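You operate a simulated robot arm through the tools that you are given. There is no shell and no other tool. Be economical: measure what you need, move in short steps, check, and stop when the job is done.

Carry out the task below with a simulated two-armed robot. There is one attempt and no reset: what you move stays moved.

TASK
Put the yellow tool tray from the parts stand top on the front bench top. Then carry the post flange with both arms and set it on the side bench top. Then stack the seal kit box marked "V44" from the front bench top on top of the seal kit box labelled "V41". Then take the black rubber block from the near table top and leave it on the side bench top. Then put one of the nut boxes from the left stand top on top of the green handwheel. Then put the steel block from the left stand top on the low shelf of the air bench. Then put one of the seal discs from the left stand top on top of the wood block there. Then put the tee key from the packing stand on the left stand shelf. Then open the third cabinet drawer from the top. Do these in the order given.

Only the result counts: the job must be done as asked and must still hold three seconds after the hand-in. Knocking over, shifting, dropping, spilling or breaking anything else fails it. Lids that push on must go on centred and level and be pressed home; caps that screw on are set level and turned clockwise until they are tight.

THE ROBOT
Two 7-joint arms with fingered hands on one trunk, on a base that drives. Base frame: it is fixed to the floor where the robot stands at the start and does not move with it; the origin is under the middle of the robot, x ahead of it, y to its left, z up. Readings come in mm, degrees, newtons and seconds.
The left shoulder is at the start at [141, 173, 999], the right one opposite. With the tool pointing down near the work surface each hand reaches from about 100 to 860 mm from the robot's upright axis, wherever it stands, measured 20 degrees to its own side. Places, roughly: front bench top [-2600, 3000, 900]; handwheel (15x15x9 cm) [2300, -4700, 900]; left stand shelf [2200, -4100, 300]; low shelf of the air bench [1100, -1500, 300]; nut box [2000, -4500, 1000]; post flange (26x26x7 cm) [-1600, 2800, 900]; rubber block [-3750, 750, 1000]; seal disc (4x4x2 cm) [2300, -4900, 900]; seal kit box [-2500, 3000, 1000]; side bench top [-6400, 1700, 900]; steel block [2250, -3500, 1000]; tee key [3250, -5750, 750]; third cabinet drawer [-6300, -8400, 500]; tool tray [500, 0, 1000]; wood block (12x6x5 cm) [2300, -4400, 900]. Payload 3.5 kg a hand.
The TCP of each hand is the grasp point between the finger pads, 30 mm short of the fingertips. In the tool frame z runs along the fingers and y along their closing line. The gripper opens to 104 mm. The gripper's body begins 35 mm behind the TCP. The gripper is a hand of 3 fingers: y runs from the thumb to the fingers, the wrist lies at [-15, -104, -178] in the tool frame, and closing takes about 1.5 s.
Orientation is told as [roll, pitch, yaw] about the base's x, y, z axes, in that order, counted from this pose: with the fingers straight down and the wrist toward the robot, the tool's x, y and z point along [0, 1, 0], [1, 0, 0] and [0, 0, -1] of the base frame.

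THE INTERFACE
- The arms move only by the tool apply_moves. It takes "left_deltas", "right_deltas" or both (then of equal length, played together; a hand with none holds still); each is a list of rows, each a list of 6 numbers: the shift along the base's x, y, z in mm, then the turn, a rotation vector about the base's x, y, z in degrees. In form: [[tx, ty, tz, rx, ry, rz], ...]. A call has 1 to 12 rows; each row is the pose to reach, as a shift and turn from the pose commanded when the call began. "left_jaw" and "right_jaw" are, for a hand that has rows, the gripper command, from -1 (shut) to 1 (fully open), values between in proportion, set as the call begins (left out, the last holds). Rows are played at 5 a second. More than 50 mm and 8.6 degrees between two rows, or a gripper value outside its range, and nothing of the call is played. A pose out of reach is approached as far as the arm can. The call stops where the force on the tool passes 40 N (or 10 N more than at its start, if that is more) or the arm is blocked; 0.2 s more then pass. The fingers move at their own pace (about 72 mm/s each) and stop on an object; they squeeze with about 24 N. The grip force told is the motor's: it shows also when the fingers shut on nothing. Time passes only in rows, and 0.2 s behind the last, so rows that repeat a pose let the fingers close. It gives the time, the measured TCP pose, the force on the tool (base axes), the opening and the grip force at its end, in the units of the frame above (readings bear some noise), with the torque about the TCP (base axes, N m) and any sound that the robot's microphone picked up.
- Cameras (640 x 400 px; columns grow to the right, rows downward): "scene" is now at [255.1, -6.4, 1202.7]; the picture's right is [-0.14, -0.99, 0.00], its down [-0.48, 0.07, -0.88] and it looks along [0.87, -0.13, -0.48] (base axes); focal length 214 px, centre (320, 200). "left" rides on the left gripper at [-64, -94, -117] in its tool frame; the picture's right is [-0.72, -0.33, 0.61], its down [0.64, -0.65, 0.40] and it looks along [0.27, 0.68, 0.68] (tool axes); focal length 238 px, centre (320, 200). "right" rides on the right gripper at [64, -94, -117] in its tool frame; the picture's right is [-0.72, 0.33, -0.61], its down [-0.64, -0.65, 0.40] and it looks along [-0.27, 0.68, 0.68] (tool axes); focal length 238 px, centre (320, 200). There is no depth. A picture from a camera that has moved, and an enlarged one, comes with that camera's place and axes in the base frame and with its lens. The place of the scene camera against the robot may be out by one fixed shift of up to 25 mm in any direction.
- camera(camera): a new picture of that camera. The clock stands still meanwhile.
- lift_body(by): slides the trunk up (or, below 0, down) by that many mm; the arms and the scene camera ride with it, the base frame stays. It gives what a move gives, with no picture.
- drive_base(legs): drives the robot by 1 to 6 legs, each [ahead, left, turn to the left] in mm, mm and degrees, along the robot's own axes; the way and the turn of a leg run together, so that a leg with both is an arc; at most 1500 mm and 180 degrees a leg. The arms and the cameras ride along, it lands a little off, and it stops where it bumps. It gives what a move gives.
- set_fingers(index, middle, thumb_bend, thumb_turn, hand): sets how far each is bent, from 0 (flat) to 1 (curled in); at 0.3 the hand is open as for a grip, at 0.7 the pads meet at the TCP. One left out holds its place. A second passes; each finger stops where it meets its share of the squeeze, and holds until it gets a number again. A gripper value or a shape takes the hand back. It gives what a move gives, with no picture; readings hold the bend of each and the force on the fingers (four entries, about 0 where the hand has none), thumb and palm. thumb_turn goes from beside the hand (0) to across from the fingers (1), as for a grip.
- hand_shape(shape, hand): the hand has 3 fingers and takes this shape, open, in about a second: jaw (thumb against the fingers, like two jaws); tri (thumb and two fingers); tip (a fingertip pinch); poke (one finger out to press); point (the index stretched); flat (the hand flat); cup (the hand cupped); fist (a fist). The gripper value then closes the fingers along that shape, each until it touches; the sizes above hold for jaw. It gives what a move gives, with no picture.
- pan_tilt(pan, tilt): turns the head with the scene camera to pan (to the left, within 86 degrees either way) and tilt (down, from -29 to 69), counted from straight ahead of the robot. It gives what a move gives.
- inspect(camera, box): a new picture of the part [left, top, right, bottom] of that camera's present view, enlarged. The clock stands still meanwhile.
- finish_job(): hands the job in; it is judged then, once.

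Work in short steps. Places have to be worked out from the pictures, the camera data and where the tool is seen: move nearer, look again, correct. Check each grasp and each placing, and mend what went wrong. You have 483 turns and 230 pictures in all, those below and enlarged ones among them. Open the grippers and draw the arms clear of the work before you hand the job in, unless the task says otherwise; then end with one line.

The tools are called after "Emit:" by a JSON object that holds its "fn" and its "kwargs". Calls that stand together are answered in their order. apply_moves: Moves the arms, as the interface text tells. Its arguments: {"type":"object","properties":{"left_deltas":{"type":"array"},"left_jaw":{"type":"number"},"right_deltas":{"type":"array"},"right_jaw":{"type":"number"}},"required":[]} The other tools are called the same way: lift_body (by) slides the trunk up or down; hand_shape (shape, hand) gives the hand a shape; set_fingers (index, middle, thumb_bend, thumb_turn, hand) moves the fingers one by one; drive_base (legs) drives the base; pan_tilt (pan, tilt) turns the head that bears the scene camera; camera (camera) takes a picture; inspect (camera, box) takes an enlarged picture of a part of a camera's view; finish_job () hands the job in.

At the start:

```text
time: 0.0
left_eef_pos: [516.9, 246.2, 1018.0]
left_orientation: [0.0, 0.1, 0.1]
left_force: [1.0, 0.4, -0.5]
left_moment: [-0.07, 0.02, -0.01]
left_grip_width: 103.6
left_grip_force: 0.0
left_shape: jaw
left_bend: [0.3, 0.3, 0.3, 0.98]
left_finger forces: [0.0, 0.1, 0.0, 0.0, 0.0, 0.1]
right_eef_pos: [471.0, -231.0, 1119.8]
right_orientation: [-0.1, 0.1, 0.0]
right_force: [0.5, -0.6, 1.1]
right_moment: [0.05, -0.04, -0.02]
right_grip_width: 103.8
right_grip_force: 0.0
right_shape: jaw
right_bend: [0.3, 0.3, 0.3, 0.98]
right_finger forces: [0.0, 0.1, 0.0, 0.0, 0.1, 0.0]
trunk travel left (down, up): [-100.0, 654.0]
robot x, y, heading: [-4.1, -1.8, -0.1]
head pan, tilt: [-8.2, 28.8]
```

scene: 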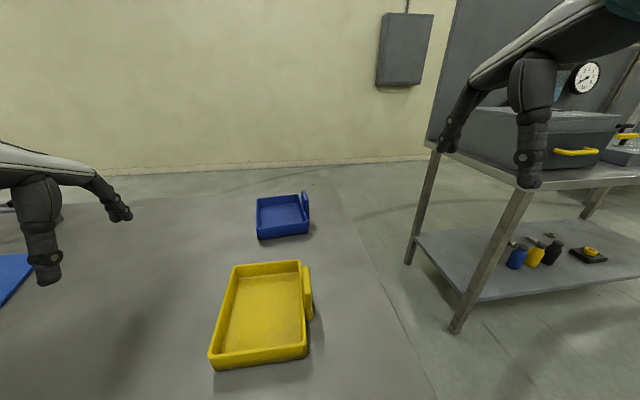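
right: 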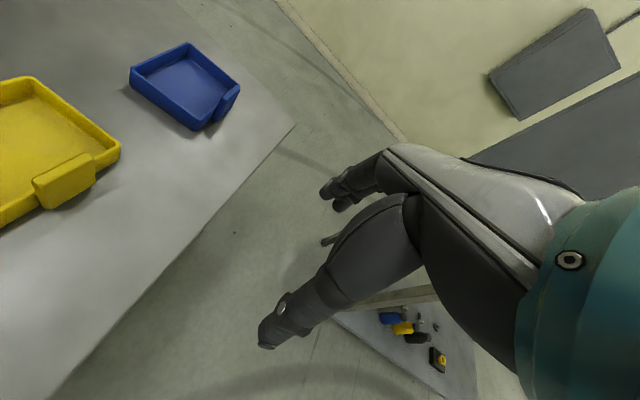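
left: 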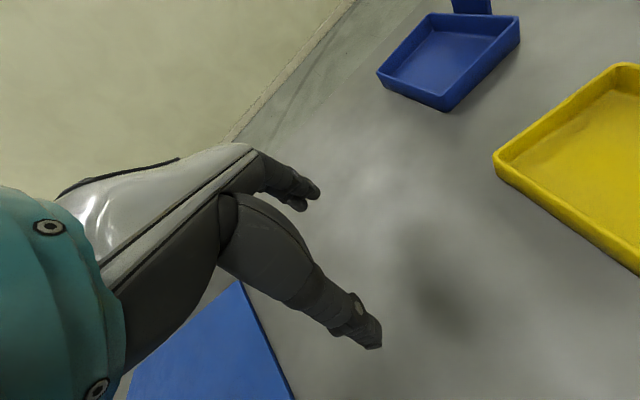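

The yellow tray is just ahead, with a tab on its right side. I tilt the head down for a better look.

Emit:
{"fn": "pan_tilt", "kwargs": {"pan": 0, "tilt": 50}}

Emit:
{"fn": "camera", "kwargs": {"camera": "scene"}}

```text
time: 0.8
left_eef_pos: [515.3, 246.5, 1020.3]
left_orientation: [0.0, 0.0, 0.1]
left_force: [0.2, 0.5, 0.4]
left_moment: [0.01, 0.0, -0.03]
left_grip_width: 103.7
left_grip_force: 0.1
left_shape: jaw
left_bend: [0.3, 0.3, 0.3, 0.98]
left_finger forces: [0.2, 0.1, 0.0, 0.0, 0.0, 0.1]
right_eef_pos: [471.3, -230.1, 1120.7]
right_orientation: [0.0, -0.1, -0.1]
right_force: [0.1, 0.6, -0.1]
right_moment: [0.01, 0.01, 0.04]
right_grip_width: 103.6
right_grip_force: 0.1
right_shape: jaw
right_bend: [0.3, 0.3, 0.3, 0.98]
right_finger forces: [0.0, 0.0, 0.1, 0.0, 0.0, 0.1]
trunk travel left (down, up): [-100.0, 654.0]
robot x, y, heading: [-0.2, -5.3, 0.1]
head pan, tilt: [0.0, 50.0]
```

```text
226 pictures are left
camera scene: at [242.1, 6.6, 1171.3], right [0.0, -1.0, 0.0], down [-0.77, 0.0, -0.64], along [0.64, 0.0, -0.77], focal length 214 px, centre (320, 200)
```

scene: 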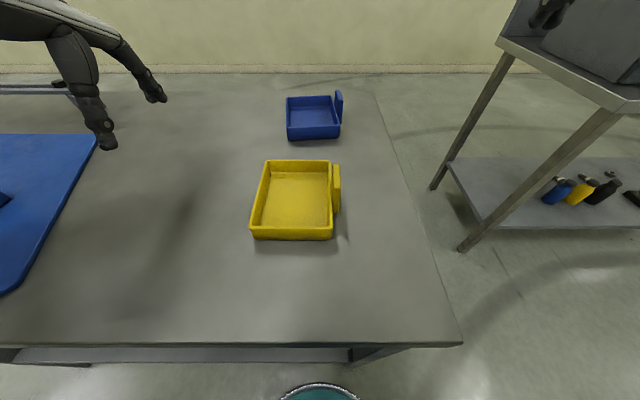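

The tray's rim is at about z 890, spanning x 404–551 and y −15–105. I turn the right hand by 90° and bring it over the tab wall.

Emit:
{"fn": "apply_moves", "kwargs": {"right_deltas": [[1, 18, -12, 0, 0, 8], [2, 36, -25, 0, 0, 16], [3, 54, -38, 0, 0, 24], [4, 72, -50, 0, 0, 32], [5, 90, -62, 0, 0, 40], [6, 108, -75, 0, 0, 48], [7, 126, -88, 0, 0, 56], [8, 144, -100, 0, 0, 64], [9, 162, -112, 0, 0, 72], [10, 180, -125, 0, 0, 80], [11, 195, -138, 0, 0, 86], [12, 211, -150, 0, 0, 90]], "right_jaw": 1}}

Emit:
{"fn": "camera", "kwargs": {"camera": "right"}}

Emit:
{"fn": "camera", "kwargs": {"camera": "scene"}}

```text
time: 3.5
left_eef_pos: [518.7, 247.9, 1019.2]
left_orientation: [0.0, 0.2, 0.1]
left_force: [0.6, 0.3, -0.6]
left_moment: [0.01, 0.02, 0.0]
left_grip_width: 103.6
left_grip_force: 0.1
left_shape: jaw
left_bend: [0.3, 0.3, 0.3, 0.98]
left_finger forces: [0.1, 0.0, 0.0, 0.1, 0.0, 0.0]
right_eef_pos: [443.3, -20.9, 928.6]
right_orientation: [-0.8, 2.0, 82.0]
right_force: [-0.9, -0.1, -0.2]
right_moment: [-0.01, 0.05, 0.03]
right_grip_width: 104.1
right_grip_force: 0.0
right_shape: jaw
right_bend: [0.3, 0.3, 0.3, 0.97]
right_finger forces: [0.0, 0.0, 0.0, 0.0, 0.0, 0.0]
right hand out of reach, approached as far as the arm can: row 10, 11, 12
trunk travel left (down, up): [-100.0, 654.0]
robot x, y, heading: [-0.3, 2.5, 0.0]
head pan, tilt: [0.0, 50.0]
```

```text
225 pictures are left
camera right: at [366.5, -101.5, 1047.5], right [0.75, 0.25, 0.61], down [0.55, -0.75, -0.37], along [0.37, 0.62, -0.7], focal length 238 px, centre (320, 200)
```

right: 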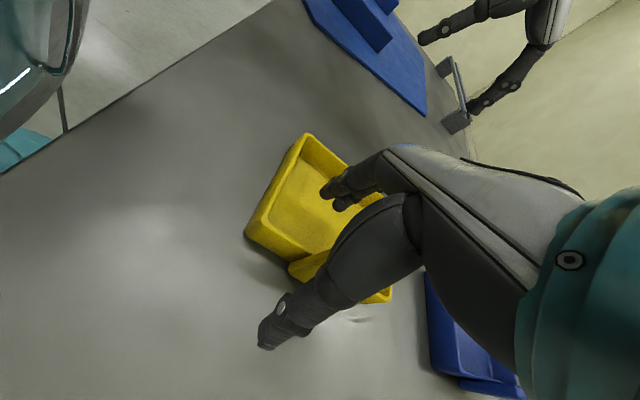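

```text
224 pictures are left
camera scene: at [243.9, 7.8, 1170.6], right [0.0, -1.0, 0.0], down [-0.77, 0.0, -0.64], along [0.64, 0.0, -0.77], focal length 214 px, centre (320, 200)
```

scene: 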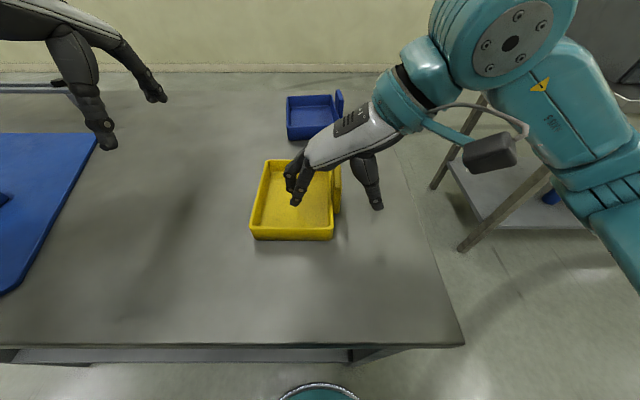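

At this yaw the arm hits its reach limit. I raise the hand and untwist it, then I'll turn the robot left so the tray is on its right side.

Emit:
{"fn": "apply_moves", "kwargs": {"right_deltas": [[0, 0, 40, 0, 0, 0], [-10, -20, 80, 0, 0, -8], [-20, -50, 120, 0, 0, -16], [-20, -80, 150, 0, 0, -24], [-20, -110, 160, 0, 0, -32], [-20, -140, 160, 0, 0, -40]], "left_deltas": [[0, 0, 40, 0, 0, 0], [0, 0, 80, 0, 0, 0], [0, 0, 100, 0, 0, 0], [-40, 0, 120, 0, 0, 0], [-80, 0, 120, 0, 0, 0], [-120, 0, 120, 0, 0, 0]]}}

Emit:
{"fn": "drive_base", "kwargs": {"legs": [[0, 0, 40]]}}

Emit:
{"fn": "pan_tilt", "kwargs": {"pan": -40, "tilt": 50}}

Emit:
{"fn": "camera", "kwargs": {"camera": "scene"}}

```text
refused: row 3 steps farther than a row can; nothing moved
```

```text
time: 5.7
left_eef_pos: [238.2, 519.0, 1021.0]
left_orientation: [0.0, 0.0, 39.8]
left_force: [-0.5, 0.2, 1.0]
left_moment: [0.0, 0.0, -0.02]
left_grip_width: 103.7
left_grip_force: 0.1
left_shape: jaw
left_bend: [0.3, 0.3, 0.3, 0.98]
left_finger forces: [0.0, 0.1, 0.1, 0.1, 0.0, 0.1]
right_eef_pos: [354.0, 267.1, 928.7]
right_orientation: [-0.9, 1.9, 121.8]
right_force: [0.2, -0.6, 0.2]
right_moment: [-0.03, 0.02, 0.0]
right_grip_width: 103.8
right_grip_force: 0.0
right_shape: jaw
right_bend: [0.3, 0.3, 0.3, 0.97]
right_finger forces: [0.0, 0.0, 0.1, 0.0, 0.0, 0.0]
trunk travel left (down, up): [-100.0, 654.0]
robot x, y, heading: [-0.8, -2.8, 39.9]
head pan, tilt: [0.0, 50.0]
```

```text
time: 6.8
left_eef_pos: [239.1, 520.4, 1020.1]
left_orientation: [0.0, -0.1, 39.7]
left_force: [-0.1, -0.7, 0.1]
left_moment: [0.03, -0.03, -0.02]
left_grip_width: 103.7
left_grip_force: 0.0
left_shape: jaw
left_bend: [0.3, 0.3, 0.3, 0.98]
left_finger forces: [0.0, 0.0, 0.0, 0.0, 0.0, 0.1]
right_eef_pos: [353.1, 265.6, 929.2]
right_orientation: [-0.9, 1.9, 121.8]
right_force: [-0.5, 0.5, 0.4]
right_moment: [-0.01, 0.01, -0.02]
right_grip_width: 104.2
right_grip_force: 0.1
right_shape: jaw
right_bend: [0.3, 0.3, 0.3, 0.97]
right_finger forces: [0.0, 0.0, 0.0, 0.0, 0.0, 0.0]
trunk travel left (down, up): [-100.0, 654.0]
robot x, y, heading: [-1.2, -0.8, 39.6]
head pan, tilt: [-40.0, 50.0]
```

```text
223 pictures are left
camera scene: at [203.4, 113.4, 1171.2], right [0.0, -1.0, 0.0], down [-0.77, 0.0, -0.64], along [0.64, 0.0, -0.77], focal length 214 px, centre (320, 200)
```

scene: 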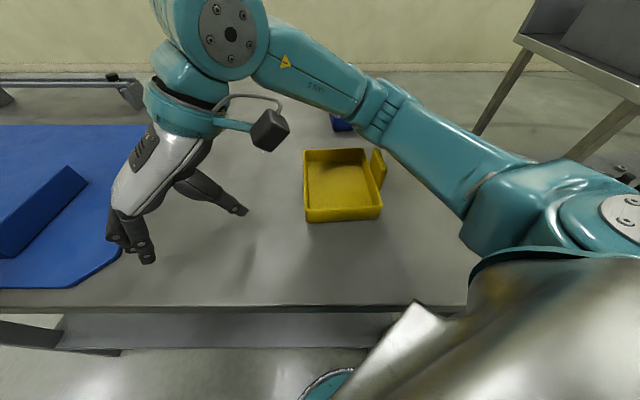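

The first call was refused, but the drive still ran with the hand low; the tray seems to be still standing. From now on I'll send dependent moves separately. I raise the right hand.

Emit:
{"fn": "apply_moves", "kwargs": {"right_deltas": [[0, 0, 40, 0, 0, 0], [0, 0, 80, 0, 0, 0]]}}

```text
time: 7.4
left_eef_pos: [239.0, 519.9, 1019.7]
left_orientation: [0.1, 0.0, 39.9]
left_force: [-0.2, 0.1, -0.3]
left_moment: [-0.01, 0.02, 0.0]
left_grip_width: 103.6
left_grip_force: 0.0
left_shape: jaw
left_bend: [0.3, 0.3, 0.3, 0.98]
left_finger forces: [0.0, 0.1, 0.0, 0.0, 0.0, 0.1]
right_eef_pos: [353.8, 266.4, 1010.1]
right_orientation: [-0.8, 1.9, 121.9]
right_force: [0.0, 0.2, -0.2]
right_moment: [0.02, -0.01, -0.01]
right_grip_width: 103.9
right_grip_force: 0.0
right_shape: jaw
right_bend: [0.3, 0.3, 0.3, 0.97]
right_finger forces: [0.1, 0.0, 0.0, 0.0, 0.0, 0.0]
trunk travel left (down, up): [-100.0, 654.0]
robot x, y, heading: [1.3, -1.9, 39.6]
head pan, tilt: [-40.0, 50.0]
```

Moves are taken from the pose actually reached. Now I move toward the tab side: target about [480, 0, 1000], yaw 90.

Emit:
{"fn": "apply_moves", "kwargs": {"right_deltas": [[16, -33, 0, 0.1, -0.2, -4], [32, -66, 0, 0.2, -0.5, -8], [48, -99, 0, 0.3, -0.8, -12], [64, -132, 0, 0.4, -1, -16], [80, -165, 0, 0.5, -1.3, -20], [96, -198, 0, 0.6, -1.6, -24], [112, -231, 0, 0.7, -1.8, -28], [126, -264, 0, 0.8, -1.9, -32]]}}

Emit:
{"fn": "camera", "kwargs": {"camera": "scene"}}

Emit:
{"fn": "camera", "kwargs": {"camera": "right"}}

```text
time: 9.2
left_eef_pos: [238.4, 520.4, 1019.2]
left_orientation: [0.0, 0.0, 39.8]
left_force: [0.9, 1.5, 0.7]
left_moment: [0.02, -0.01, 0.01]
left_grip_width: 103.6
left_grip_force: 0.1
left_shape: jaw
left_bend: [0.3, 0.3, 0.3, 0.98]
left_finger forces: [0.0, 0.0, 0.0, 0.0, 0.0, 0.1]
right_eef_pos: [479.8, 1.7, 1011.1]
right_orientation: [-2.9, 1.7, 89.7]
right_force: [0.3, 0.2, 0.8]
right_moment: [0.01, -0.01, 0.02]
right_grip_width: 103.8
right_grip_force: 0.1
right_shape: jaw
right_bend: [0.3, 0.3, 0.3, 0.97]
right_finger forces: [0.0, 0.1, 0.0, 0.1, 0.1, 0.1]
trunk travel left (down, up): [-100.0, 654.0]
robot x, y, heading: [3.3, -1.2, 39.6]
head pan, tilt: [-40.0, 50.0]
```

```text
222 pictures are left
camera scene: at [203.4, 113.1, 1171.3], right [0.0, -1.0, 0.0], down [-0.77, 0.0, -0.64], along [0.64, 0.0, -0.77], focal length 214 px, centre (320, 200)
```

scene: 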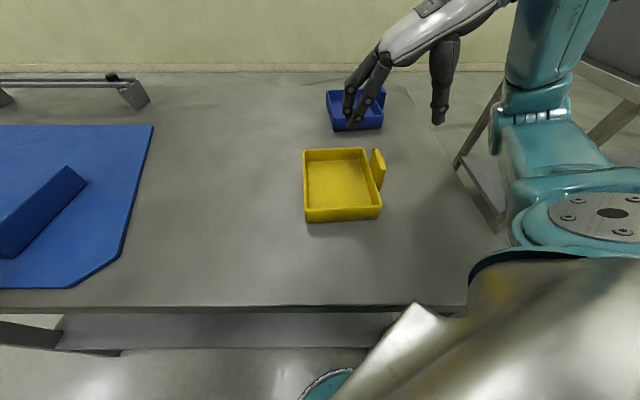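

```text
221 pictures are left
camera right: at [410.2, -88.3, 1127.6], right [0.69, 0.34, 0.64], down [0.66, -0.67, -0.35], along [0.31, 0.66, -0.68], focal length 238 px, centre (320, 200)
```

right: 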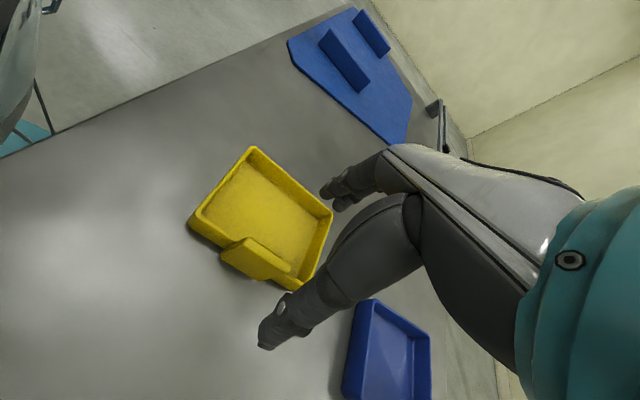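

The tab is at about [485, 12], with its top near z 910. I level the hand over it and go down to z 930, then look.

Emit:
{"fn": "apply_moves", "kwargs": {"right_deltas": [[3, 10, -40, 1.5, -1, 0], [5, 10, -80, 2.9, -1.7, 0]]}}

Emit:
{"fn": "camera", "kwargs": {"camera": "scene"}}

Emit:
{"fn": "camera", "kwargs": {"camera": "right"}}

```text
time: 9.8
left_eef_pos: [239.5, 513.3, 1024.3]
left_orientation: [0.1, -0.3, 39.7]
left_force: [-0.4, 0.1, -0.8]
left_moment: [0.02, -0.03, 0.02]
left_grip_width: 103.8
left_grip_force: 0.0
left_shape: jaw
left_bend: [0.3, 0.3, 0.3, 0.98]
left_finger forces: [0.1, 0.1, 0.0, 0.0, 0.0, 0.0]
right_eef_pos: [479.9, 8.7, 938.1]
right_orientation: [-5.4, -1.3, 89.2]
right_force: [0.1, 0.4, -0.7]
right_moment: [0.02, 0.0, -0.02]
right_grip_width: 103.9
right_grip_force: 0.1
right_shape: jaw
right_bend: [0.3, 0.3, 0.3, 0.97]
right_finger forces: [0.1, 0.1, 0.1, 0.0, 0.0, 0.1]
right hand out of reach, approached as far as the arm can: row 2
trunk travel left (down, up): [-100.0, 654.0]
robot x, y, heading: [2.5, -1.2, 39.4]
head pan, tilt: [-40.0, 50.0]
```

```text
220 pictures are left
camera scene: at [201.7, 107.3, 1174.0], right [-0.01, -1.0, 0.0], down [-0.76, 0.01, -0.64], along [0.64, 0.0, -0.76], focal length 214 px, centre (320, 200)
```

scene: 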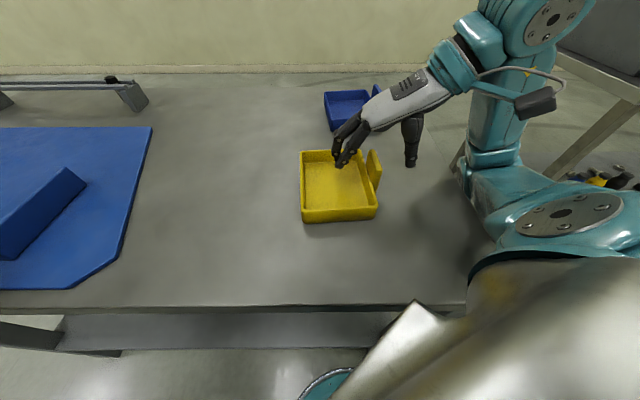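

```text
219 pictures are left
camera right: at [403.3, -87.8, 1046.2], right [0.66, 0.3, 0.69], down [0.67, -0.65, -0.36], along [0.34, 0.69, -0.63], focal length 238 px, centre (320, 200)
```

right: 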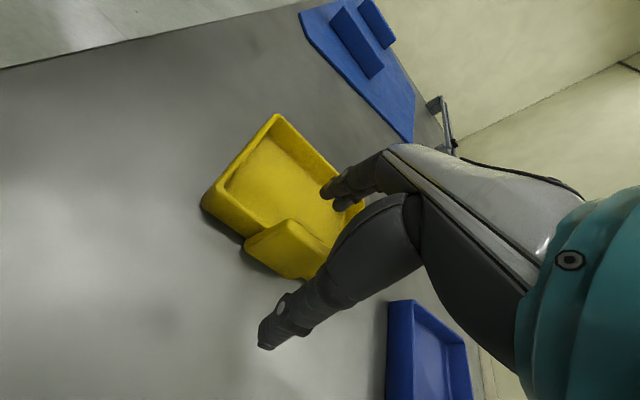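

The fingers straddle the tab as wanted, but the arm can't reach lower. I slide the trunk down 30 mm instead.

Emit:
{"fn": "lift_body", "kwargs": {"by": -30}}

Emit:
{"fn": "camera", "kwargs": {"camera": "right"}}

Emit:
{"fn": "inspect", "kwargs": {"camera": "scene", "box": [240, 80, 480, 230]}}

```text
time: 10.5
left_eef_pos: [218.2, 524.0, 998.9]
left_orientation: [-1.0, -1.1, 39.9]
left_force: [0.8, -0.4, -0.3]
left_moment: [-0.02, -0.02, -0.03]
left_grip_width: 103.5
left_grip_force: 0.0
left_shape: jaw
left_bend: [0.3, 0.3, 0.3, 0.98]
left_finger forces: [0.0, 0.0, 0.0, 0.0, 0.0, 0.1]
right_eef_pos: [466.8, 12.5, 925.5]
right_orientation: [-8.6, 0.3, 88.4]
right_force: [0.5, -0.4, -0.4]
right_moment: [0.01, 0.03, 0.0]
right_grip_width: 103.9
right_grip_force: 0.0
right_shape: jaw
right_bend: [0.3, 0.3, 0.3, 0.97]
right_finger forces: [0.0, 0.1, 0.0, 0.1, 0.1, 0.0]
trunk travel left (down, up): [-70.0, 684.0]
robot x, y, heading: [0.4, -1.1, 39.7]
head pan, tilt: [-40.0, 50.0]
```

```text
218 pictures are left
camera right: at [384.5, -79.5, 1032.5], right [0.63, 0.31, 0.71], down [0.67, -0.67, -0.3], along [0.39, 0.67, -0.64], focal length 238 px, centre (320, 200)
```

right: 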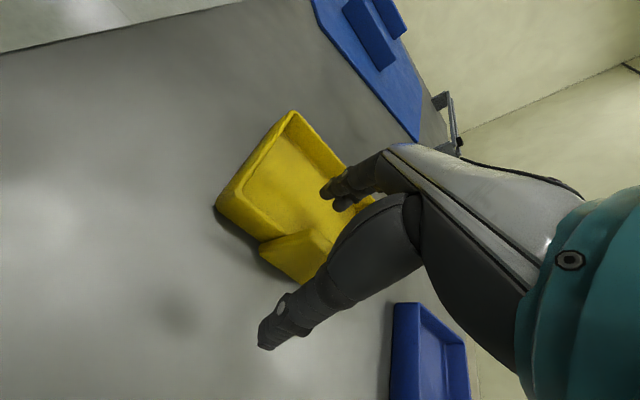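

```text
2.67 times, centred on (360, 155) of scene
camera zoom: at [195.0, 129.4, 1147.5], right [0.0, -1.0, 0.01], down [-0.75, 0.0, -0.66], along [0.66, -0.01, -0.75], focal length 572 px, centre (213, 320)
```

zoom: 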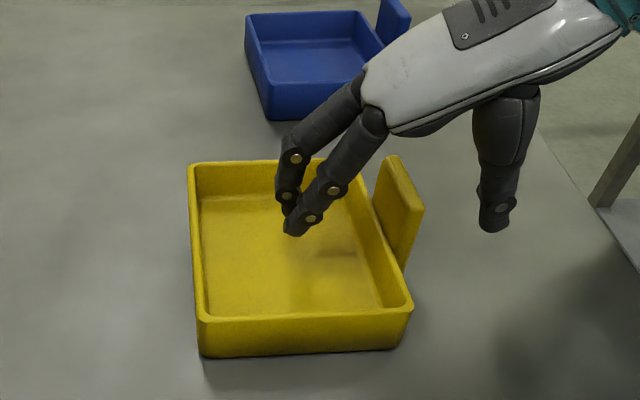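

The body sways: the elbow seems to press on the table. I raise the trunk so that the arm works from above.

Emit:
{"fn": "lift_body", "kwargs": {"by": 200}}

Emit:
{"fn": "camera", "kwargs": {"camera": "scene"}}

```text
time: 12.7
left_eef_pos: [239.8, 519.8, 1189.4]
left_orientation: [0.0, 0.1, 39.7]
left_force: [0.2, -0.8, 0.5]
left_moment: [0.01, 0.03, 0.0]
left_grip_width: 103.7
left_grip_force: 0.1
left_shape: jaw
left_bend: [0.3, 0.3, 0.3, 0.98]
left_finger forces: [0.0, 0.1, 0.0, 0.0, 0.1, 0.0]
right_eef_pos: [434.3, -21.7, 1154.0]
right_orientation: [-13.0, -8.3, 90.4]
right_force: [-0.7, -0.3, 0.7]
right_moment: [-0.01, -0.02, 0.0]
right_grip_width: 104.4
right_grip_force: 0.0
right_shape: jaw
right_bend: [0.3, 0.3, 0.3, 0.97]
right_finger forces: [0.0, 0.1, 0.0, 0.1, 0.0, 0.0]
trunk travel left (down, up): [-270.0, 484.0]
robot x, y, heading: [0.6, -2.1, 39.6]
head pan, tilt: [-40.0, 50.0]
```

```text
216 pictures are left
camera scene: at [137.2, 58.3, 1348.1], right [0.0, -1.0, 0.0], down [-0.77, 0.0, -0.64], along [0.64, 0.0, -0.77], focal length 214 px, centre (320, 200)
```

scene: 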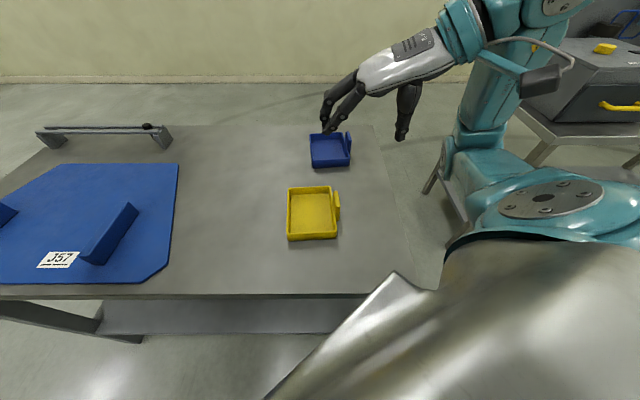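

The trunk also leans back as it lifts. I level the right hand and bring it down to z ~1000 over the tab.

Emit:
{"fn": "apply_moves", "kwargs": {"right_deltas": [[10, 7, -30, -1.6, 2.6, 0], [20, 14, -60, -3.2, 5.2, 0], [30, 20, -90, -4.8, 7.8, 0], [40, 27, -120, -6.4, 10.4, 0], [50, 34, -154, -8, 13, 0]]}}

Emit:
{"fn": "camera", "kwargs": {"camera": "scene"}}

```text
time: 13.9
left_eef_pos: [237.9, 520.0, 1188.8]
left_orientation: [0.0, 0.0, 39.8]
left_force: [0.9, 0.3, -0.9]
left_moment: [0.02, -0.03, 0.0]
left_grip_width: 103.7
left_grip_force: 0.0
left_shape: jaw
left_bend: [0.3, 0.3, 0.3, 0.98]
left_finger forces: [0.0, 0.0, 0.0, 0.0, 0.0, 0.0]
right_eef_pos: [427.6, -3.2, 1081.9]
right_orientation: [-0.6, -0.5, 89.4]
right_force: [-1.1, 0.5, 0.0]
right_moment: [0.03, -0.02, 0.0]
right_grip_width: 104.2
right_grip_force: 0.1
right_shape: jaw
right_bend: [0.3, 0.3, 0.3, 0.97]
right_finger forces: [0.0, 0.0, 0.0, 0.0, 0.0, 0.1]
right hand out of reach, approached as far as the arm can: row 1, 2, 3, 4, 5
trunk travel left (down, up): [-270.0, 484.0]
robot x, y, heading: [3.1, -7.8, 39.4]
head pan, tilt: [-40.0, 50.0]
```

```text
215 pictures are left
camera scene: at [137.1, 58.5, 1348.2], right [0.0, -1.0, 0.0], down [-0.77, 0.0, -0.64], along [0.64, 0.0, -0.77], focal length 214 px, centre (320, 200)
```

scene: 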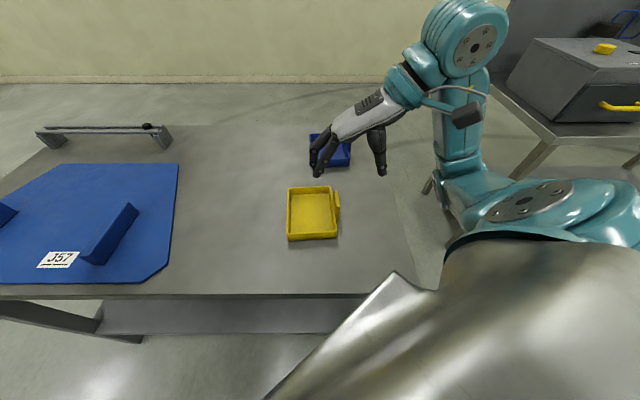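

A yaw turned relative to the robot is the constraint. I'll instead face the tray squarely, standing a bit left and back, and grip its near wall with the natural hand orientation.

Emit:
{"fn": "drive_base", "kwargs": {"legs": [[0, 0, -39.5], [-100, 120, 0]]}}

Emit:
{"fn": "pan_tilt", "kwargs": {"pan": 0, "tilt": 50}}

Emit:
{"fn": "camera", "kwargs": {"camera": "scene"}}

```text
time: 17.2
left_eef_pos: [419.4, 361.9, 1190.3]
left_orientation: [-0.1, 0.1, -0.8]
left_force: [-0.2, -0.8, -0.2]
left_moment: [-0.07, 0.01, 0.0]
left_grip_width: 103.7
left_grip_force: 0.0
left_shape: jaw
left_bend: [0.3, 0.3, 0.3, 0.98]
left_finger forces: [0.1, 0.1, 0.0, 0.1, 0.0, 0.0]
right_eef_pos: [222.7, -157.9, 1081.9]
right_orientation: [-0.5, -0.5, 48.8]
right_force: [-0.1, 0.7, 0.5]
right_moment: [-0.05, -0.02, 0.0]
right_grip_width: 103.9
right_grip_force: 0.1
right_shape: jaw
right_bend: [0.3, 0.3, 0.3, 0.97]
right_finger forces: [0.0, 0.0, 0.0, 0.1, 0.0, 0.0]
trunk travel left (down, up): [-270.0, 484.0]
robot x, y, heading: [-100.9, 121.5, -0.5]
head pan, tilt: [-40.0, 50.0]
```

```text
time: 18.3
left_eef_pos: [420.1, 359.8, 1189.7]
left_orientation: [-0.1, 0.0, -0.7]
left_force: [0.2, 0.2, -1.0]
left_moment: [0.01, 0.03, -0.02]
left_grip_width: 103.7
left_grip_force: 0.0
left_shape: jaw
left_bend: [0.3, 0.3, 0.3, 0.98]
left_finger forces: [0.1, 0.0, 0.0, 0.0, 0.0, 0.0]
right_eef_pos: [224.5, -159.3, 1080.0]
right_orientation: [-0.5, -0.6, 48.7]
right_force: [0.4, 0.2, 0.1]
right_moment: [0.01, -0.04, -0.05]
right_grip_width: 103.9
right_grip_force: 0.0
right_shape: jaw
right_bend: [0.3, 0.3, 0.3, 0.97]
right_finger forces: [0.1, 0.0, 0.0, 0.0, 0.0, 0.0]
trunk travel left (down, up): [-270.0, 484.0]
robot x, y, heading: [-96.8, 123.3, -0.9]
head pan, tilt: [0.0, 50.0]
```

```text
214 pictures are left
camera scene: at [56.5, 125.9, 1348.3], right [-0.02, -1.0, 0.0], down [-0.77, 0.01, -0.64], along [0.64, -0.01, -0.77], focal length 214 px, centre (320, 200)
```

scene: 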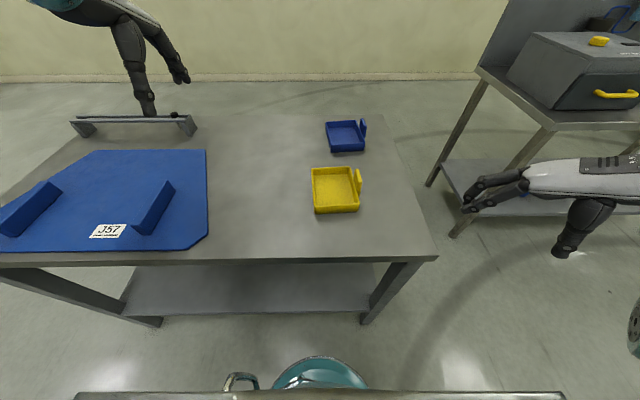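

Near wall of the tray: x ≈ 390, y centre ≈ 72. I bring the right hand above it at yaw 0.

Emit:
{"fn": "apply_moves", "kwargs": {"right_deltas": [[10, 20, 0, 0, 0, -7], [30, 55, 0, 0, 0, -14], [55, 90, 0, 0, 0, -21], [80, 125, -10, 0, 0, -28], [105, 160, -25, 0, 0, -35], [130, 195, -40, 0, 0, -42], [150, 215, -60, 0, 0, -48], [166, 231, -80, 0.4, 0.4, -48.7]]}}

Emit:
{"fn": "camera", "kwargs": {"camera": "scene"}}

Emit:
{"fn": "camera", "kwargs": {"camera": "right"}}

```text
time: 20.1
left_eef_pos: [419.7, 361.3, 1189.7]
left_orientation: [-0.1, 0.0, -0.8]
left_force: [1.2, 0.1, -0.1]
left_moment: [-0.01, 0.01, 0.0]
left_grip_width: 103.6
left_grip_force: 0.0
left_shape: jaw
left_bend: [0.3, 0.3, 0.3, 0.98]
left_finger forces: [0.0, 0.1, 0.1, 0.0, 0.0, 0.1]
right_eef_pos: [390.6, 73.0, 1000.6]
right_orientation: [-0.1, -0.4, -0.1]
right_force: [-0.3, 0.6, -0.1]
right_moment: [0.01, 0.03, 0.01]
right_grip_width: 104.1
right_grip_force: 0.1
right_shape: jaw
right_bend: [0.3, 0.3, 0.3, 0.97]
right_finger forces: [0.0, 0.1, 0.1, 0.0, 0.0, 0.0]
right hand out of reach, approached as far as the arm can: row 2
trunk travel left (down, up): [-270.0, 484.0]
robot x, y, heading: [-101.7, 123.4, -1.1]
head pan, tilt: [0.0, 50.0]
```

```text
213 pictures are left
camera scene: at [56.8, 126.3, 1348.2], right [-0.01, -1.0, 0.0], down [-0.77, 0.01, -0.64], along [0.64, -0.01, -0.77], focal length 214 px, centre (320, 200)
```

scene: 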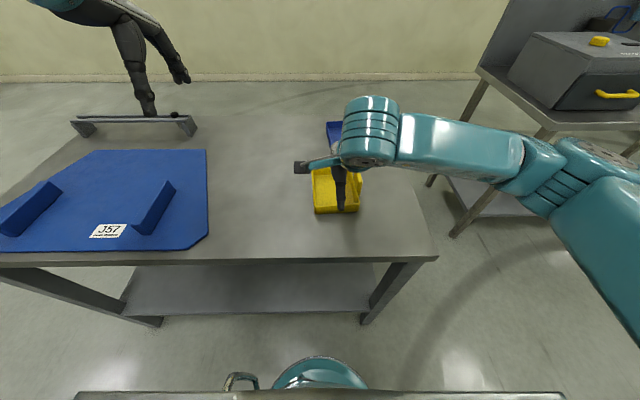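

```text
212 pictures are left
camera right: at [295.9, 135.9, 1115.6], right [0.32, -0.72, 0.62], down [-0.65, -0.64, -0.41], along [0.69, -0.27, -0.67], focal length 238 px, centre (320, 200)
```

right: 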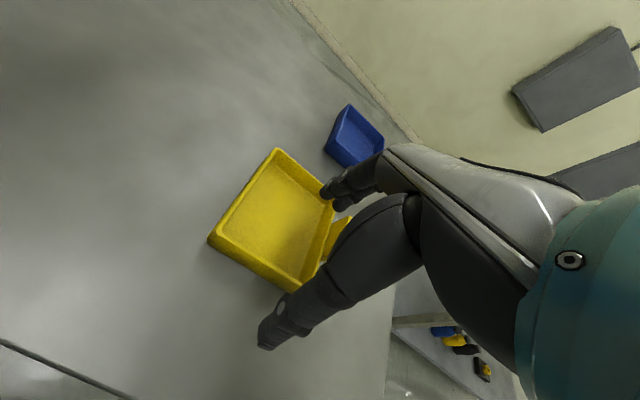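

The near wall is at x ≈ 396, y 24–127. I go down straddling it to z 905.

Emit:
{"fn": "apply_moves", "kwargs": {"right_deltas": [[4, 1, -33, 0, 0, 0], [8, 2, -66, 0, 0, 0], [8, 2, -95, 0, 0, 0]]}}

Emit:
{"fn": "camera", "kwargs": {"camera": "right"}}

```text
time: 20.9
left_eef_pos: [420.2, 360.8, 1190.6]
left_orientation: [-0.1, 0.0, -0.8]
left_force: [0.5, -0.3, 0.0]
left_moment: [0.02, -0.01, 0.0]
left_grip_width: 103.6
left_grip_force: 0.1
left_shape: jaw
left_bend: [0.3, 0.3, 0.3, 0.98]
left_finger forces: [0.1, 0.0, 0.1, 0.1, 0.0, 0.1]
right_eef_pos: [397.8, 73.4, 905.7]
right_orientation: [-0.1, -0.3, 0.2]
right_force: [-0.8, -0.2, 0.4]
right_moment: [0.0, -0.03, 0.0]
right_grip_width: 103.9
right_grip_force: 0.0
right_shape: jaw
right_bend: [0.3, 0.3, 0.3, 0.97]
right_finger forces: [0.0, 0.1, 0.0, 0.0, 0.1, 0.1]
trunk travel left (down, up): [-270.0, 484.0]
robot x, y, heading: [-102.5, 120.0, -0.9]
head pan, tilt: [0.0, 50.0]
```

```text
211 pictures are left
camera right: at [303.4, 137.3, 1021.0], right [0.32, -0.72, 0.62], down [-0.65, -0.64, -0.41], along [0.69, -0.27, -0.67], focal length 238 px, centre (320, 200)
```

right: 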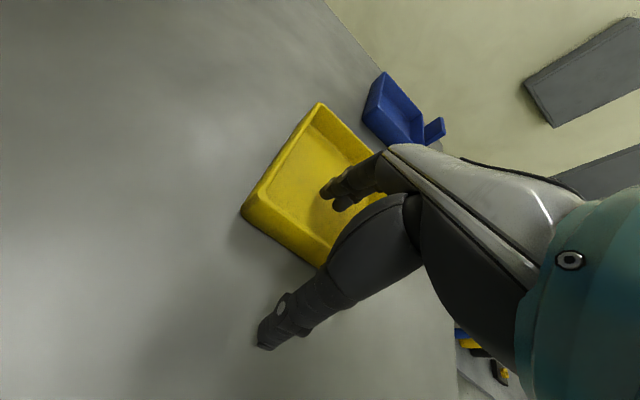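

The rim may be lower than I thought, so I descend another 30 mm watching the force.

Emit:
{"fn": "apply_moves", "kwargs": {"right_deltas": [[0, 2, -10, 0, 0, 0], [0, 2, -20, 0, 0, 0], [0, 2, -30, 0, 0, 0]]}}

Emit:
{"fn": "camera", "kwargs": {"camera": "right"}}

```text
time: 21.6
left_eef_pos: [419.6, 360.5, 1189.6]
left_orientation: [0.0, 0.0, -0.9]
left_force: [1.0, -0.2, 0.1]
left_moment: [-0.01, 0.01, 0.0]
left_grip_width: 103.8
left_grip_force: 0.1
left_shape: jaw
left_bend: [0.3, 0.3, 0.3, 0.98]
left_finger forces: [0.0, 0.0, 0.0, 0.1, 0.0, 0.0]
right_eef_pos: [402.6, 79.8, 892.7]
right_orientation: [0.6, -2.2, 0.2]
right_force: [-5.5, -2.3, 23.1]
right_moment: [-0.35, -1.26, -0.2]
right_grip_width: 101.3
right_grip_force: 0.0
right_shape: jaw
right_bend: [0.3, 0.3, 0.3, 0.97]
right_finger forces: [0.0, 23.5, 0.0, 0.0, 0.0, 0.0]
trunk travel left (down, up): [-270.0, 484.0]
robot x, y, heading: [-102.5, 121.4, -0.9]
head pan, tilt: [0.0, 50.0]
stopped in row 3 (right hand): the force on the tool passed its limit at 45 N (the readings are from after the stop); the commanded pose is now the measured one
```

```text
210 pictures are left
camera right: at [305.1, 140.9, 1006.5], right [0.31, -0.73, 0.62], down [-0.64, -0.64, -0.44], along [0.71, -0.26, -0.66], focal length 238 px, centre (320, 200)
```

right: 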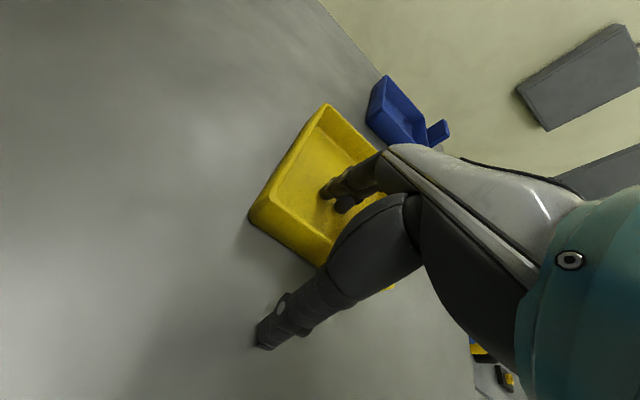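

The middle finger touched the tray floor at about z 862. I rise 7 mm and close on the wall.

Emit:
{"fn": "apply_moves", "kwargs": {"right_deltas": [[0, -2, 7, 0, 0, 0]]}}

Emit:
{"fn": "apply_moves", "kwargs": {"right_deltas": [[0, 0, 0, -0.6, 2, 0], [0, 0, 0, -0.6, 2, 0], [0, 0, 0, -0.6, 2, 0], [0, 0, 0, -0.6, 2, 0], [0, 0, 0, -0.6, 2, 0], [0, 0, 0, -0.6, 2, 0], [0, 0, 0, -0.6, 2, 0], [0, 0, 0, -0.6, 2, 0], [0, 0, 0, -0.6, 2, 0]], "right_jaw": -1}}

Emit:
{"fn": "camera", "kwargs": {"camera": "right"}}

```text
time: 22.0
left_eef_pos: [419.5, 359.8, 1189.7]
left_orientation: [0.0, 0.0, -0.8]
left_force: [0.5, 0.2, -0.4]
left_moment: [0.02, -0.02, -0.05]
left_grip_width: 103.9
left_grip_force: 0.0
left_shape: jaw
left_bend: [0.3, 0.3, 0.3, 0.98]
left_finger forces: [0.1, 0.0, 0.0, 0.1, 0.1, 0.0]
right_eef_pos: [401.6, 76.3, 894.2]
right_orientation: [0.4, -1.4, 0.2]
right_force: [-0.6, 1.3, 7.0]
right_moment: [-0.05, -0.39, 0.08]
right_grip_width: 103.3
right_grip_force: 0.2
right_shape: jaw
right_bend: [0.3, 0.3, 0.3, 0.97]
right_finger forces: [0.0, 6.5, 0.0, 0.0, 0.0, 0.0]
trunk travel left (down, up): [-270.0, 484.0]
robot x, y, heading: [-96.7, 121.3, -0.9]
head pan, tilt: [0.0, 50.0]
```

```text
time: 24.0
left_eef_pos: [419.4, 360.2, 1190.3]
left_orientation: [0.0, 0.0, -0.8]
left_force: [0.4, -0.2, 0.1]
left_moment: [0.03, 0.04, 0.02]
left_grip_width: 103.8
left_grip_force: 0.0
left_shape: jaw
left_bend: [0.3, 0.3, 0.3, 0.98]
left_finger forces: [0.0, 0.0, 0.0, 0.0, 0.1, 0.1]
right_eef_pos: [400.5, 75.8, 895.4]
right_orientation: [-0.3, 0.5, 0.2]
right_force: [-4.9, -0.1, 12.9]
right_moment: [0.1, -0.31, -0.04]
right_grip_width: 16.1
right_grip_force: 24.3
right_shape: jaw
right_bend: [0.76, 0.44, 0.5, 1.0]
right_finger forces: [20.8, 2.7, 0.0, 0.1, 15.6, 0.1]
trunk travel left (down, up): [-270.0, 484.0]
robot x, y, heading: [-101.2, 123.6, -0.9]
head pan, tilt: [0.0, 50.0]
```

```text
209 pictures are left
camera right: at [307.7, 139.5, 1013.0], right [0.33, -0.72, 0.61], down [-0.65, -0.64, -0.4], along [0.68, -0.27, -0.68], focal length 238 px, centre (320, 200)
```

right: 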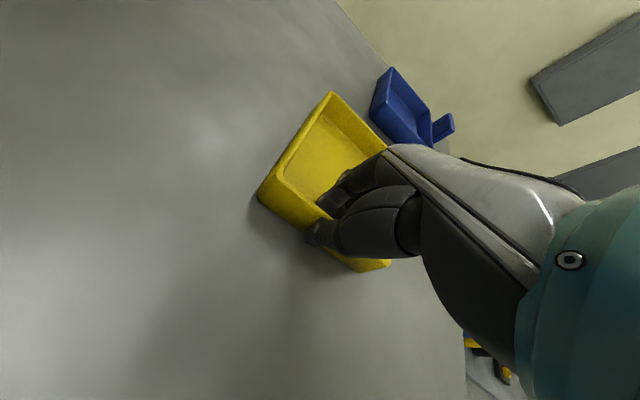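

The index finger and thumb grip the wall, while the middle finger seems stuck on the floor. I rise a few mm with the jaw closing.

Emit:
{"fn": "apply_moves", "kwargs": {"right_deltas": [[0, 0, 4, 0, 0, 0], [0, 0, 8, 0, 0, 0], [0, 0, 8, 0, 0, 0], [0, 0, 8, 0, 0, 0]]}}

Emit:
{"fn": "inspect", "kwargs": {"camera": "right", "box": [200, 60, 440, 300]}}

```text
time: 25.0
left_eef_pos: [421.4, 360.7, 1189.9]
left_orientation: [0.0, 0.0, -0.8]
left_force: [0.4, 0.3, -0.5]
left_moment: [0.01, -0.01, -0.02]
left_grip_width: 103.6
left_grip_force: 0.0
left_shape: jaw
left_bend: [0.3, 0.3, 0.3, 0.98]
left_finger forces: [0.1, 0.0, 0.0, 0.1, 0.0, 0.1]
right_eef_pos: [402.8, 74.9, 903.0]
right_orientation: [-0.3, 0.6, 0.3]
right_force: [-0.2, -0.6, -0.1]
right_moment: [0.0, -0.04, -0.05]
right_grip_width: 15.6
right_grip_force: 24.4
right_shape: jaw
right_bend: [0.75, 0.44, 0.5, 1.0]
right_finger forces: [15.3, 0.0, 0.0, 0.1, 10.9, 0.0]
trunk travel left (down, up): [-270.0, 484.0]
robot x, y, heading: [-97.7, 121.9, -0.8]
head pan, tilt: [0.0, 50.0]
```

```text
1.67 times, centred on (320, 180) of right
camera zoom: at [308.7, 139.9, 1020.1], right [0.33, -0.72, 0.61], down [-0.65, -0.64, -0.4], along [0.68, -0.27, -0.68], focal length 397 px, centre (320, 233)
```

zoom: 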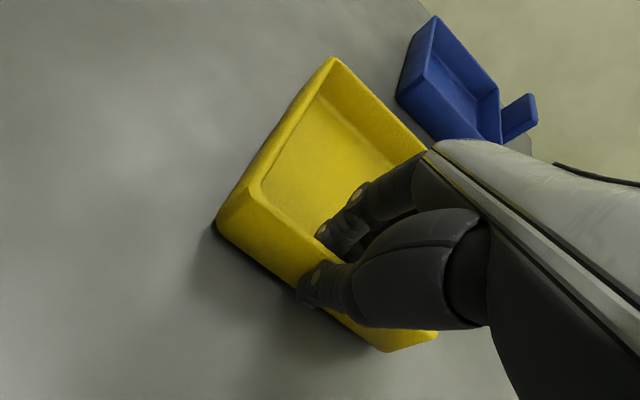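

The middle finger isn't engaged; I command it to close individually.

Emit:
{"fn": "set_fingers", "kwargs": {"hand": "right", "middle": 0.85, "index": 0.85, "thumb_bend": 0.85}}

```text
time: 26.0
left_eef_pos: [420.9, 360.9, 1190.8]
left_orientation: [-0.1, 0.0, -0.7]
left_force: [0.2, 0.7, 0.5]
left_moment: [0.0, 0.01, 0.0]
left_grip_width: 103.4
left_grip_force: 0.1
left_shape: jaw
left_bend: [0.3, 0.3, 0.3, 0.98]
left_finger forces: [0.0, 0.0, 0.0, 0.1, 0.1, 0.1]
right_eef_pos: [400.7, 75.3, 903.2]
right_orientation: [-0.1, 0.6, 0.3]
right_force: [-0.6, -0.5, -2.5]
right_moment: [0.01, 0.1, -0.03]
right_grip_width: 6.4
right_grip_force: 22.6
right_shape: fingers
right_bend: [0.82, 0.74, 0.69, 1.0]
right_finger forces: [12.2, 10.3, 0.0, 0.0, 22.6, 0.1]
trunk travel left (down, up): [-270.0, 484.0]
robot x, y, heading: [-98.4, 122.4, -0.6]
head pan, tilt: [0.0, 50.0]
```

Now both fingers and the thumb clamp the 6 mm wall. I lift it.

Emit:
{"fn": "apply_moves", "kwargs": {"right_deltas": [[0, 0, 20, 0, 0, 0], [0, 0, 45, 0, 0, 0], [0, 0, 75, 0, 0, 0], [0, 0, 105, 0, 0, 0]]}}

Emit:
{"fn": "camera", "kwargs": {"camera": "right"}}

```text
time: 27.0
left_eef_pos: [420.9, 361.6, 1190.3]
left_orientation: [0.0, -0.1, -0.8]
left_force: [0.6, 0.0, -0.2]
left_moment: [0.01, -0.03, 0.02]
left_grip_width: 103.8
left_grip_force: 0.0
left_shape: jaw
left_bend: [0.3, 0.3, 0.3, 0.98]
left_finger forces: [0.0, 0.0, 0.1, 0.0, 0.0, 0.0]
right_eef_pos: [401.6, 74.9, 1008.2]
right_orientation: [-0.1, 0.6, 0.1]
right_force: [0.0, 1.1, -1.7]
right_moment: [0.04, 0.17, -0.01]
right_grip_width: 7.0
right_grip_force: 22.5
right_shape: fingers
right_bend: [0.83, 0.74, 0.69, 1.0]
right_finger forces: [12.3, 10.1, 0.1, 0.1, 22.7, 0.0]
trunk travel left (down, up): [-270.0, 484.0]
robot x, y, heading: [-96.2, 121.2, -1.0]
head pan, tilt: [0.0, 50.0]
```

```text
207 pictures are left
camera right: at [308.6, 139.7, 1126.1], right [0.33, -0.72, 0.61], down [-0.66, -0.64, -0.4], along [0.68, -0.27, -0.68], focal length 238 px, centre (320, 200)
```

right: 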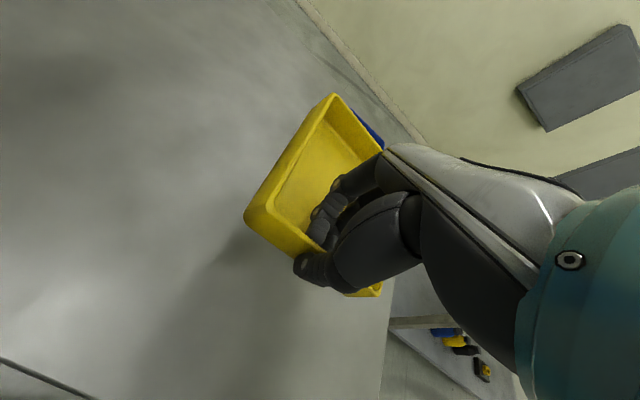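

The tray is held. I raise and draw it in, then back away from the stand.

Emit:
{"fn": "apply_moves", "kwargs": {"right_deltas": [[-20, -40, 20, 0, 0, 0], [-40, -80, 50, 0, 0, 0], [-50, -120, 80, 0, 0, 0], [-50, -160, 100, 0, 0, 0], [-50, -200, 120, 0, 0, 0]], "left_deltas": [[-20, 0, 0, 0, 0, 0], [-40, 0, 0, 0, 0, 0], [-60, -20, 0, 0, 0, 0], [-80, -40, 0, 0, 0, 0], [-100, -50, 0, 0, 0, 0]]}}

Emit:
{"fn": "drive_base", "kwargs": {"legs": [[-500, 0, 0], [0, 0, 90]]}}

Emit:
{"fn": "pan_tilt", "kwargs": {"pan": 30, "tilt": 15}}

Emit:
{"fn": "camera", "kwargs": {"camera": "scene"}}

```text
refused: row 2 steps farther than a row can; nothing moved
```

```text
time: 33.8
left_eef_pos: [-843.3, 645.0, 1190.0]
left_orientation: [0.0, 0.0, 90.2]
left_force: [0.2, -0.8, 0.1]
left_moment: [0.03, 0.01, 0.02]
left_grip_width: 103.7
left_grip_force: 0.1
left_shape: jaw
left_bend: [0.3, 0.3, 0.3, 0.98]
left_finger forces: [0.0, 0.1, 0.0, 0.0, 0.0, 0.0]
right_eef_pos: [-559.5, 631.6, 1007.7]
right_orientation: [-0.3, 0.6, 91.1]
right_force: [-0.3, 0.2, -2.0]
right_moment: [-0.15, 0.02, -0.01]
right_grip_width: 6.9
right_grip_force: 21.6
right_shape: fingers
right_bend: [0.83, 0.74, 0.69, 1.0]
right_finger forces: [11.9, 9.6, 0.1, 0.0, 21.9, 0.0]
trunk travel left (down, up): [-270.0, 484.0]
robot x, y, heading: [-590.9, 130.5, 90.1]
head pan, tilt: [0.0, 50.0]
```

```text
time: 34.8
left_eef_pos: [-843.1, 645.2, 1189.2]
left_orientation: [0.0, 0.0, 90.1]
left_force: [-0.8, -0.2, -0.2]
left_moment: [0.0, 0.01, 0.01]
left_grip_width: 103.3
left_grip_force: 0.0
left_shape: jaw
left_bend: [0.3, 0.3, 0.3, 0.98]
left_finger forces: [0.0, 0.0, 0.0, 0.0, 0.1, 0.1]
right_eef_pos: [-559.0, 630.4, 1008.7]
right_orientation: [-0.3, 0.6, 91.1]
right_force: [-0.3, -0.2, -2.6]
right_moment: [-0.11, 0.02, 0.05]
right_grip_width: 6.6
right_grip_force: 21.7
right_shape: fingers
right_bend: [0.83, 0.74, 0.69, 1.0]
right_finger forces: [12.1, 9.7, 0.0, 0.1, 22.0, 0.0]
trunk travel left (down, up): [-270.0, 484.0]
robot x, y, heading: [-595.8, 130.6, 90.1]
head pan, tilt: [30.0, 15.0]
```

```text
206 pictures are left
camera scene: at [-644.9, 298.3, 1401.9], right [0.87, 0.5, 0.0], down [0.13, -0.23, -0.97], along [-0.48, 0.84, -0.26], focal length 214 px, centre (320, 200)
```

scene: 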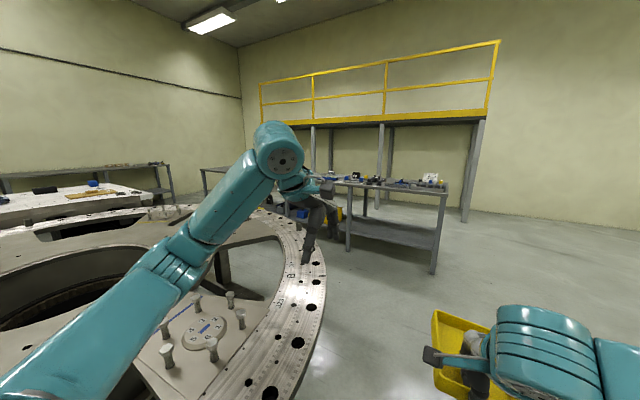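

Refused again due to row length; the drive went fine anyway. To my left is a big ring structure; benches stand ahead. I zoom in on the benches.

Emit:
{"fn": "inspect", "kwargs": {"camera": "scene", "box": [190, 120, 470, 280]}}

Emit:
{"fn": "apply_moves", "kwargs": {"right_deltas": [[20, -10, 20, 0, 0, 0], [40, -25, 50, 0, 0, 0], [60, -40, 80, 0, 0, 0], [80, -50, 110, 0, 0, 0], [100, -60, 130, 0, 0, 0]], "left_deltas": [[20, -10, 0, 0, 0, 0], [40, -30, 0, 0, 0, 0], [60, -50, 0, 0, 0, 0], [80, -80, 0, 0, 0, 0], [100, -110, 0, 0, 0, 0]]}}

```text
2.29 times, centred on (330, 200) of scene
camera zoom: at [-644.9, 298.3, 1401.9], right [0.87, 0.5, 0.0], down [0.13, -0.23, -0.97], along [-0.48, 0.84, -0.26], focal length 490 px, centre (297, 200)
```

zoom: 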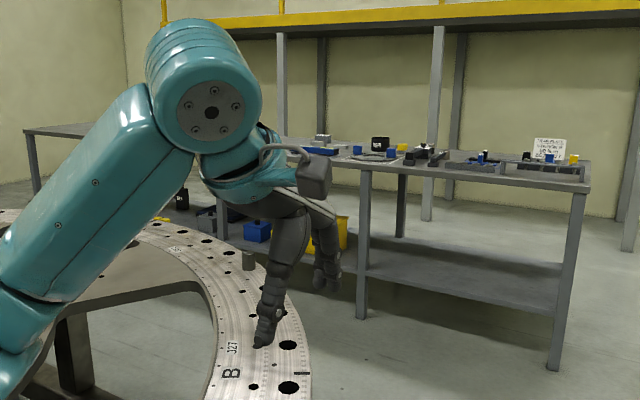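

```text
time: 36.0
left_eef_pos: [-742.4, 535.5, 1187.9]
left_orientation: [0.0, -0.1, 90.1]
left_force: [-0.1, -0.5, 0.1]
left_moment: [-0.02, 0.01, 0.0]
left_grip_width: 103.6
left_grip_force: 0.0
left_shape: jaw
left_bend: [0.3, 0.3, 0.3, 0.98]
left_finger forces: [0.0, 0.1, 0.0, 0.1, 0.1, 0.1]
right_eef_pos: [-456.8, 570.5, 1138.8]
right_orientation: [-0.3, 0.5, 91.0]
right_force: [-0.3, -0.1, -1.9]
right_moment: [-0.17, 0.04, 0.0]
right_grip_width: 6.7
right_grip_force: 22.3
right_shape: fingers
right_bend: [0.83, 0.75, 0.69, 1.0]
right_finger forces: [12.5, 9.5, 0.0, 0.1, 22.2, 0.0]
trunk travel left (down, up): [-270.0, 484.0]
robot x, y, heading: [-596.3, 128.7, 90.0]
head pan, tilt: [30.0, 15.0]
```

I drive along the clear aisle to about [-500, 1600] and look left again.

Emit:
{"fn": "drive_base", "kwargs": {"legs": [[0, -120, 0], [1350, 0, 0]]}}

Emit:
{"fn": "pan_tilt", "kwargs": {"pan": 45, "tilt": 20}}

Emit:
{"fn": "camera", "kwargs": {"camera": "scene"}}

```text
time: 43.5
left_eef_pos: [-620.6, 1860.9, 1188.0]
left_orientation: [0.1, 0.0, 89.8]
left_force: [0.3, -0.7, -0.4]
left_moment: [0.03, -0.01, 0.01]
left_grip_width: 103.7
left_grip_force: 0.0
left_shape: jaw
left_bend: [0.3, 0.3, 0.3, 0.98]
left_finger forces: [0.0, 0.0, 0.0, 0.0, 0.1, 0.1]
right_eef_pos: [-333.5, 1894.1, 1138.7]
right_orientation: [-0.2, 0.6, 90.7]
right_force: [0.3, -0.4, -1.2]
right_moment: [-0.16, 0.05, -0.01]
right_grip_width: 7.0
right_grip_force: 22.0
right_shape: fingers
right_bend: [0.83, 0.75, 0.69, 1.0]
right_finger forces: [12.5, 9.5, 0.0, 0.0, 22.2, 0.1]
trunk travel left (down, up): [-270.0, 484.0]
robot x, y, heading: [-471.8, 1452.9, 90.0]
head pan, tilt: [30.0, 15.0]
```

```text
time: 44.3
left_eef_pos: [-619.5, 1861.0, 1187.7]
left_orientation: [0.1, 0.0, 89.7]
left_force: [0.8, -0.1, 0.2]
left_moment: [0.0, -0.01, 0.01]
left_grip_width: 103.8
left_grip_force: 0.0
left_shape: jaw
left_bend: [0.3, 0.3, 0.3, 0.98]
left_finger forces: [0.1, 0.0, 0.1, 0.0, 0.0, 0.0]
right_eef_pos: [-333.1, 1893.2, 1139.0]
right_orientation: [-0.1, 0.6, 90.8]
right_force: [-0.2, 0.4, -2.5]
right_moment: [-0.15, 0.02, -0.02]
right_grip_width: 6.9
right_grip_force: 22.0
right_shape: fingers
right_bend: [0.83, 0.75, 0.69, 1.0]
right_finger forces: [12.6, 9.5, 0.0, 0.0, 22.2, 0.0]
trunk travel left (down, up): [-270.0, 484.0]
robot x, y, heading: [-472.8, 1454.6, 89.5]
head pan, tilt: [45.0, 20.0]
```

```text
204 pictures are left
camera scene: at [-541.3, 1606.7, 1393.9], right [0.71, 0.7, 0.0], down [0.24, -0.24, -0.94], along [-0.66, 0.67, -0.34], focal length 214 px, centre (320, 200)
```

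scene: 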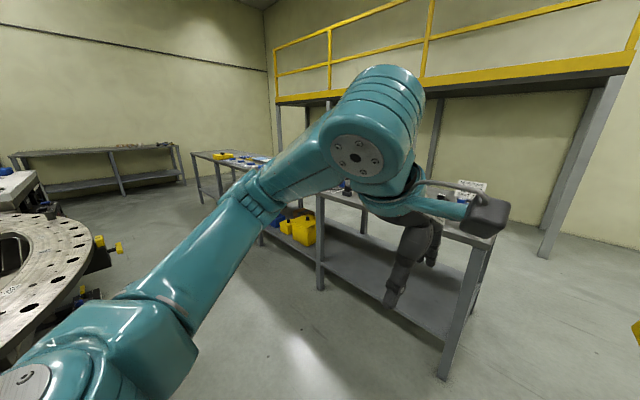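

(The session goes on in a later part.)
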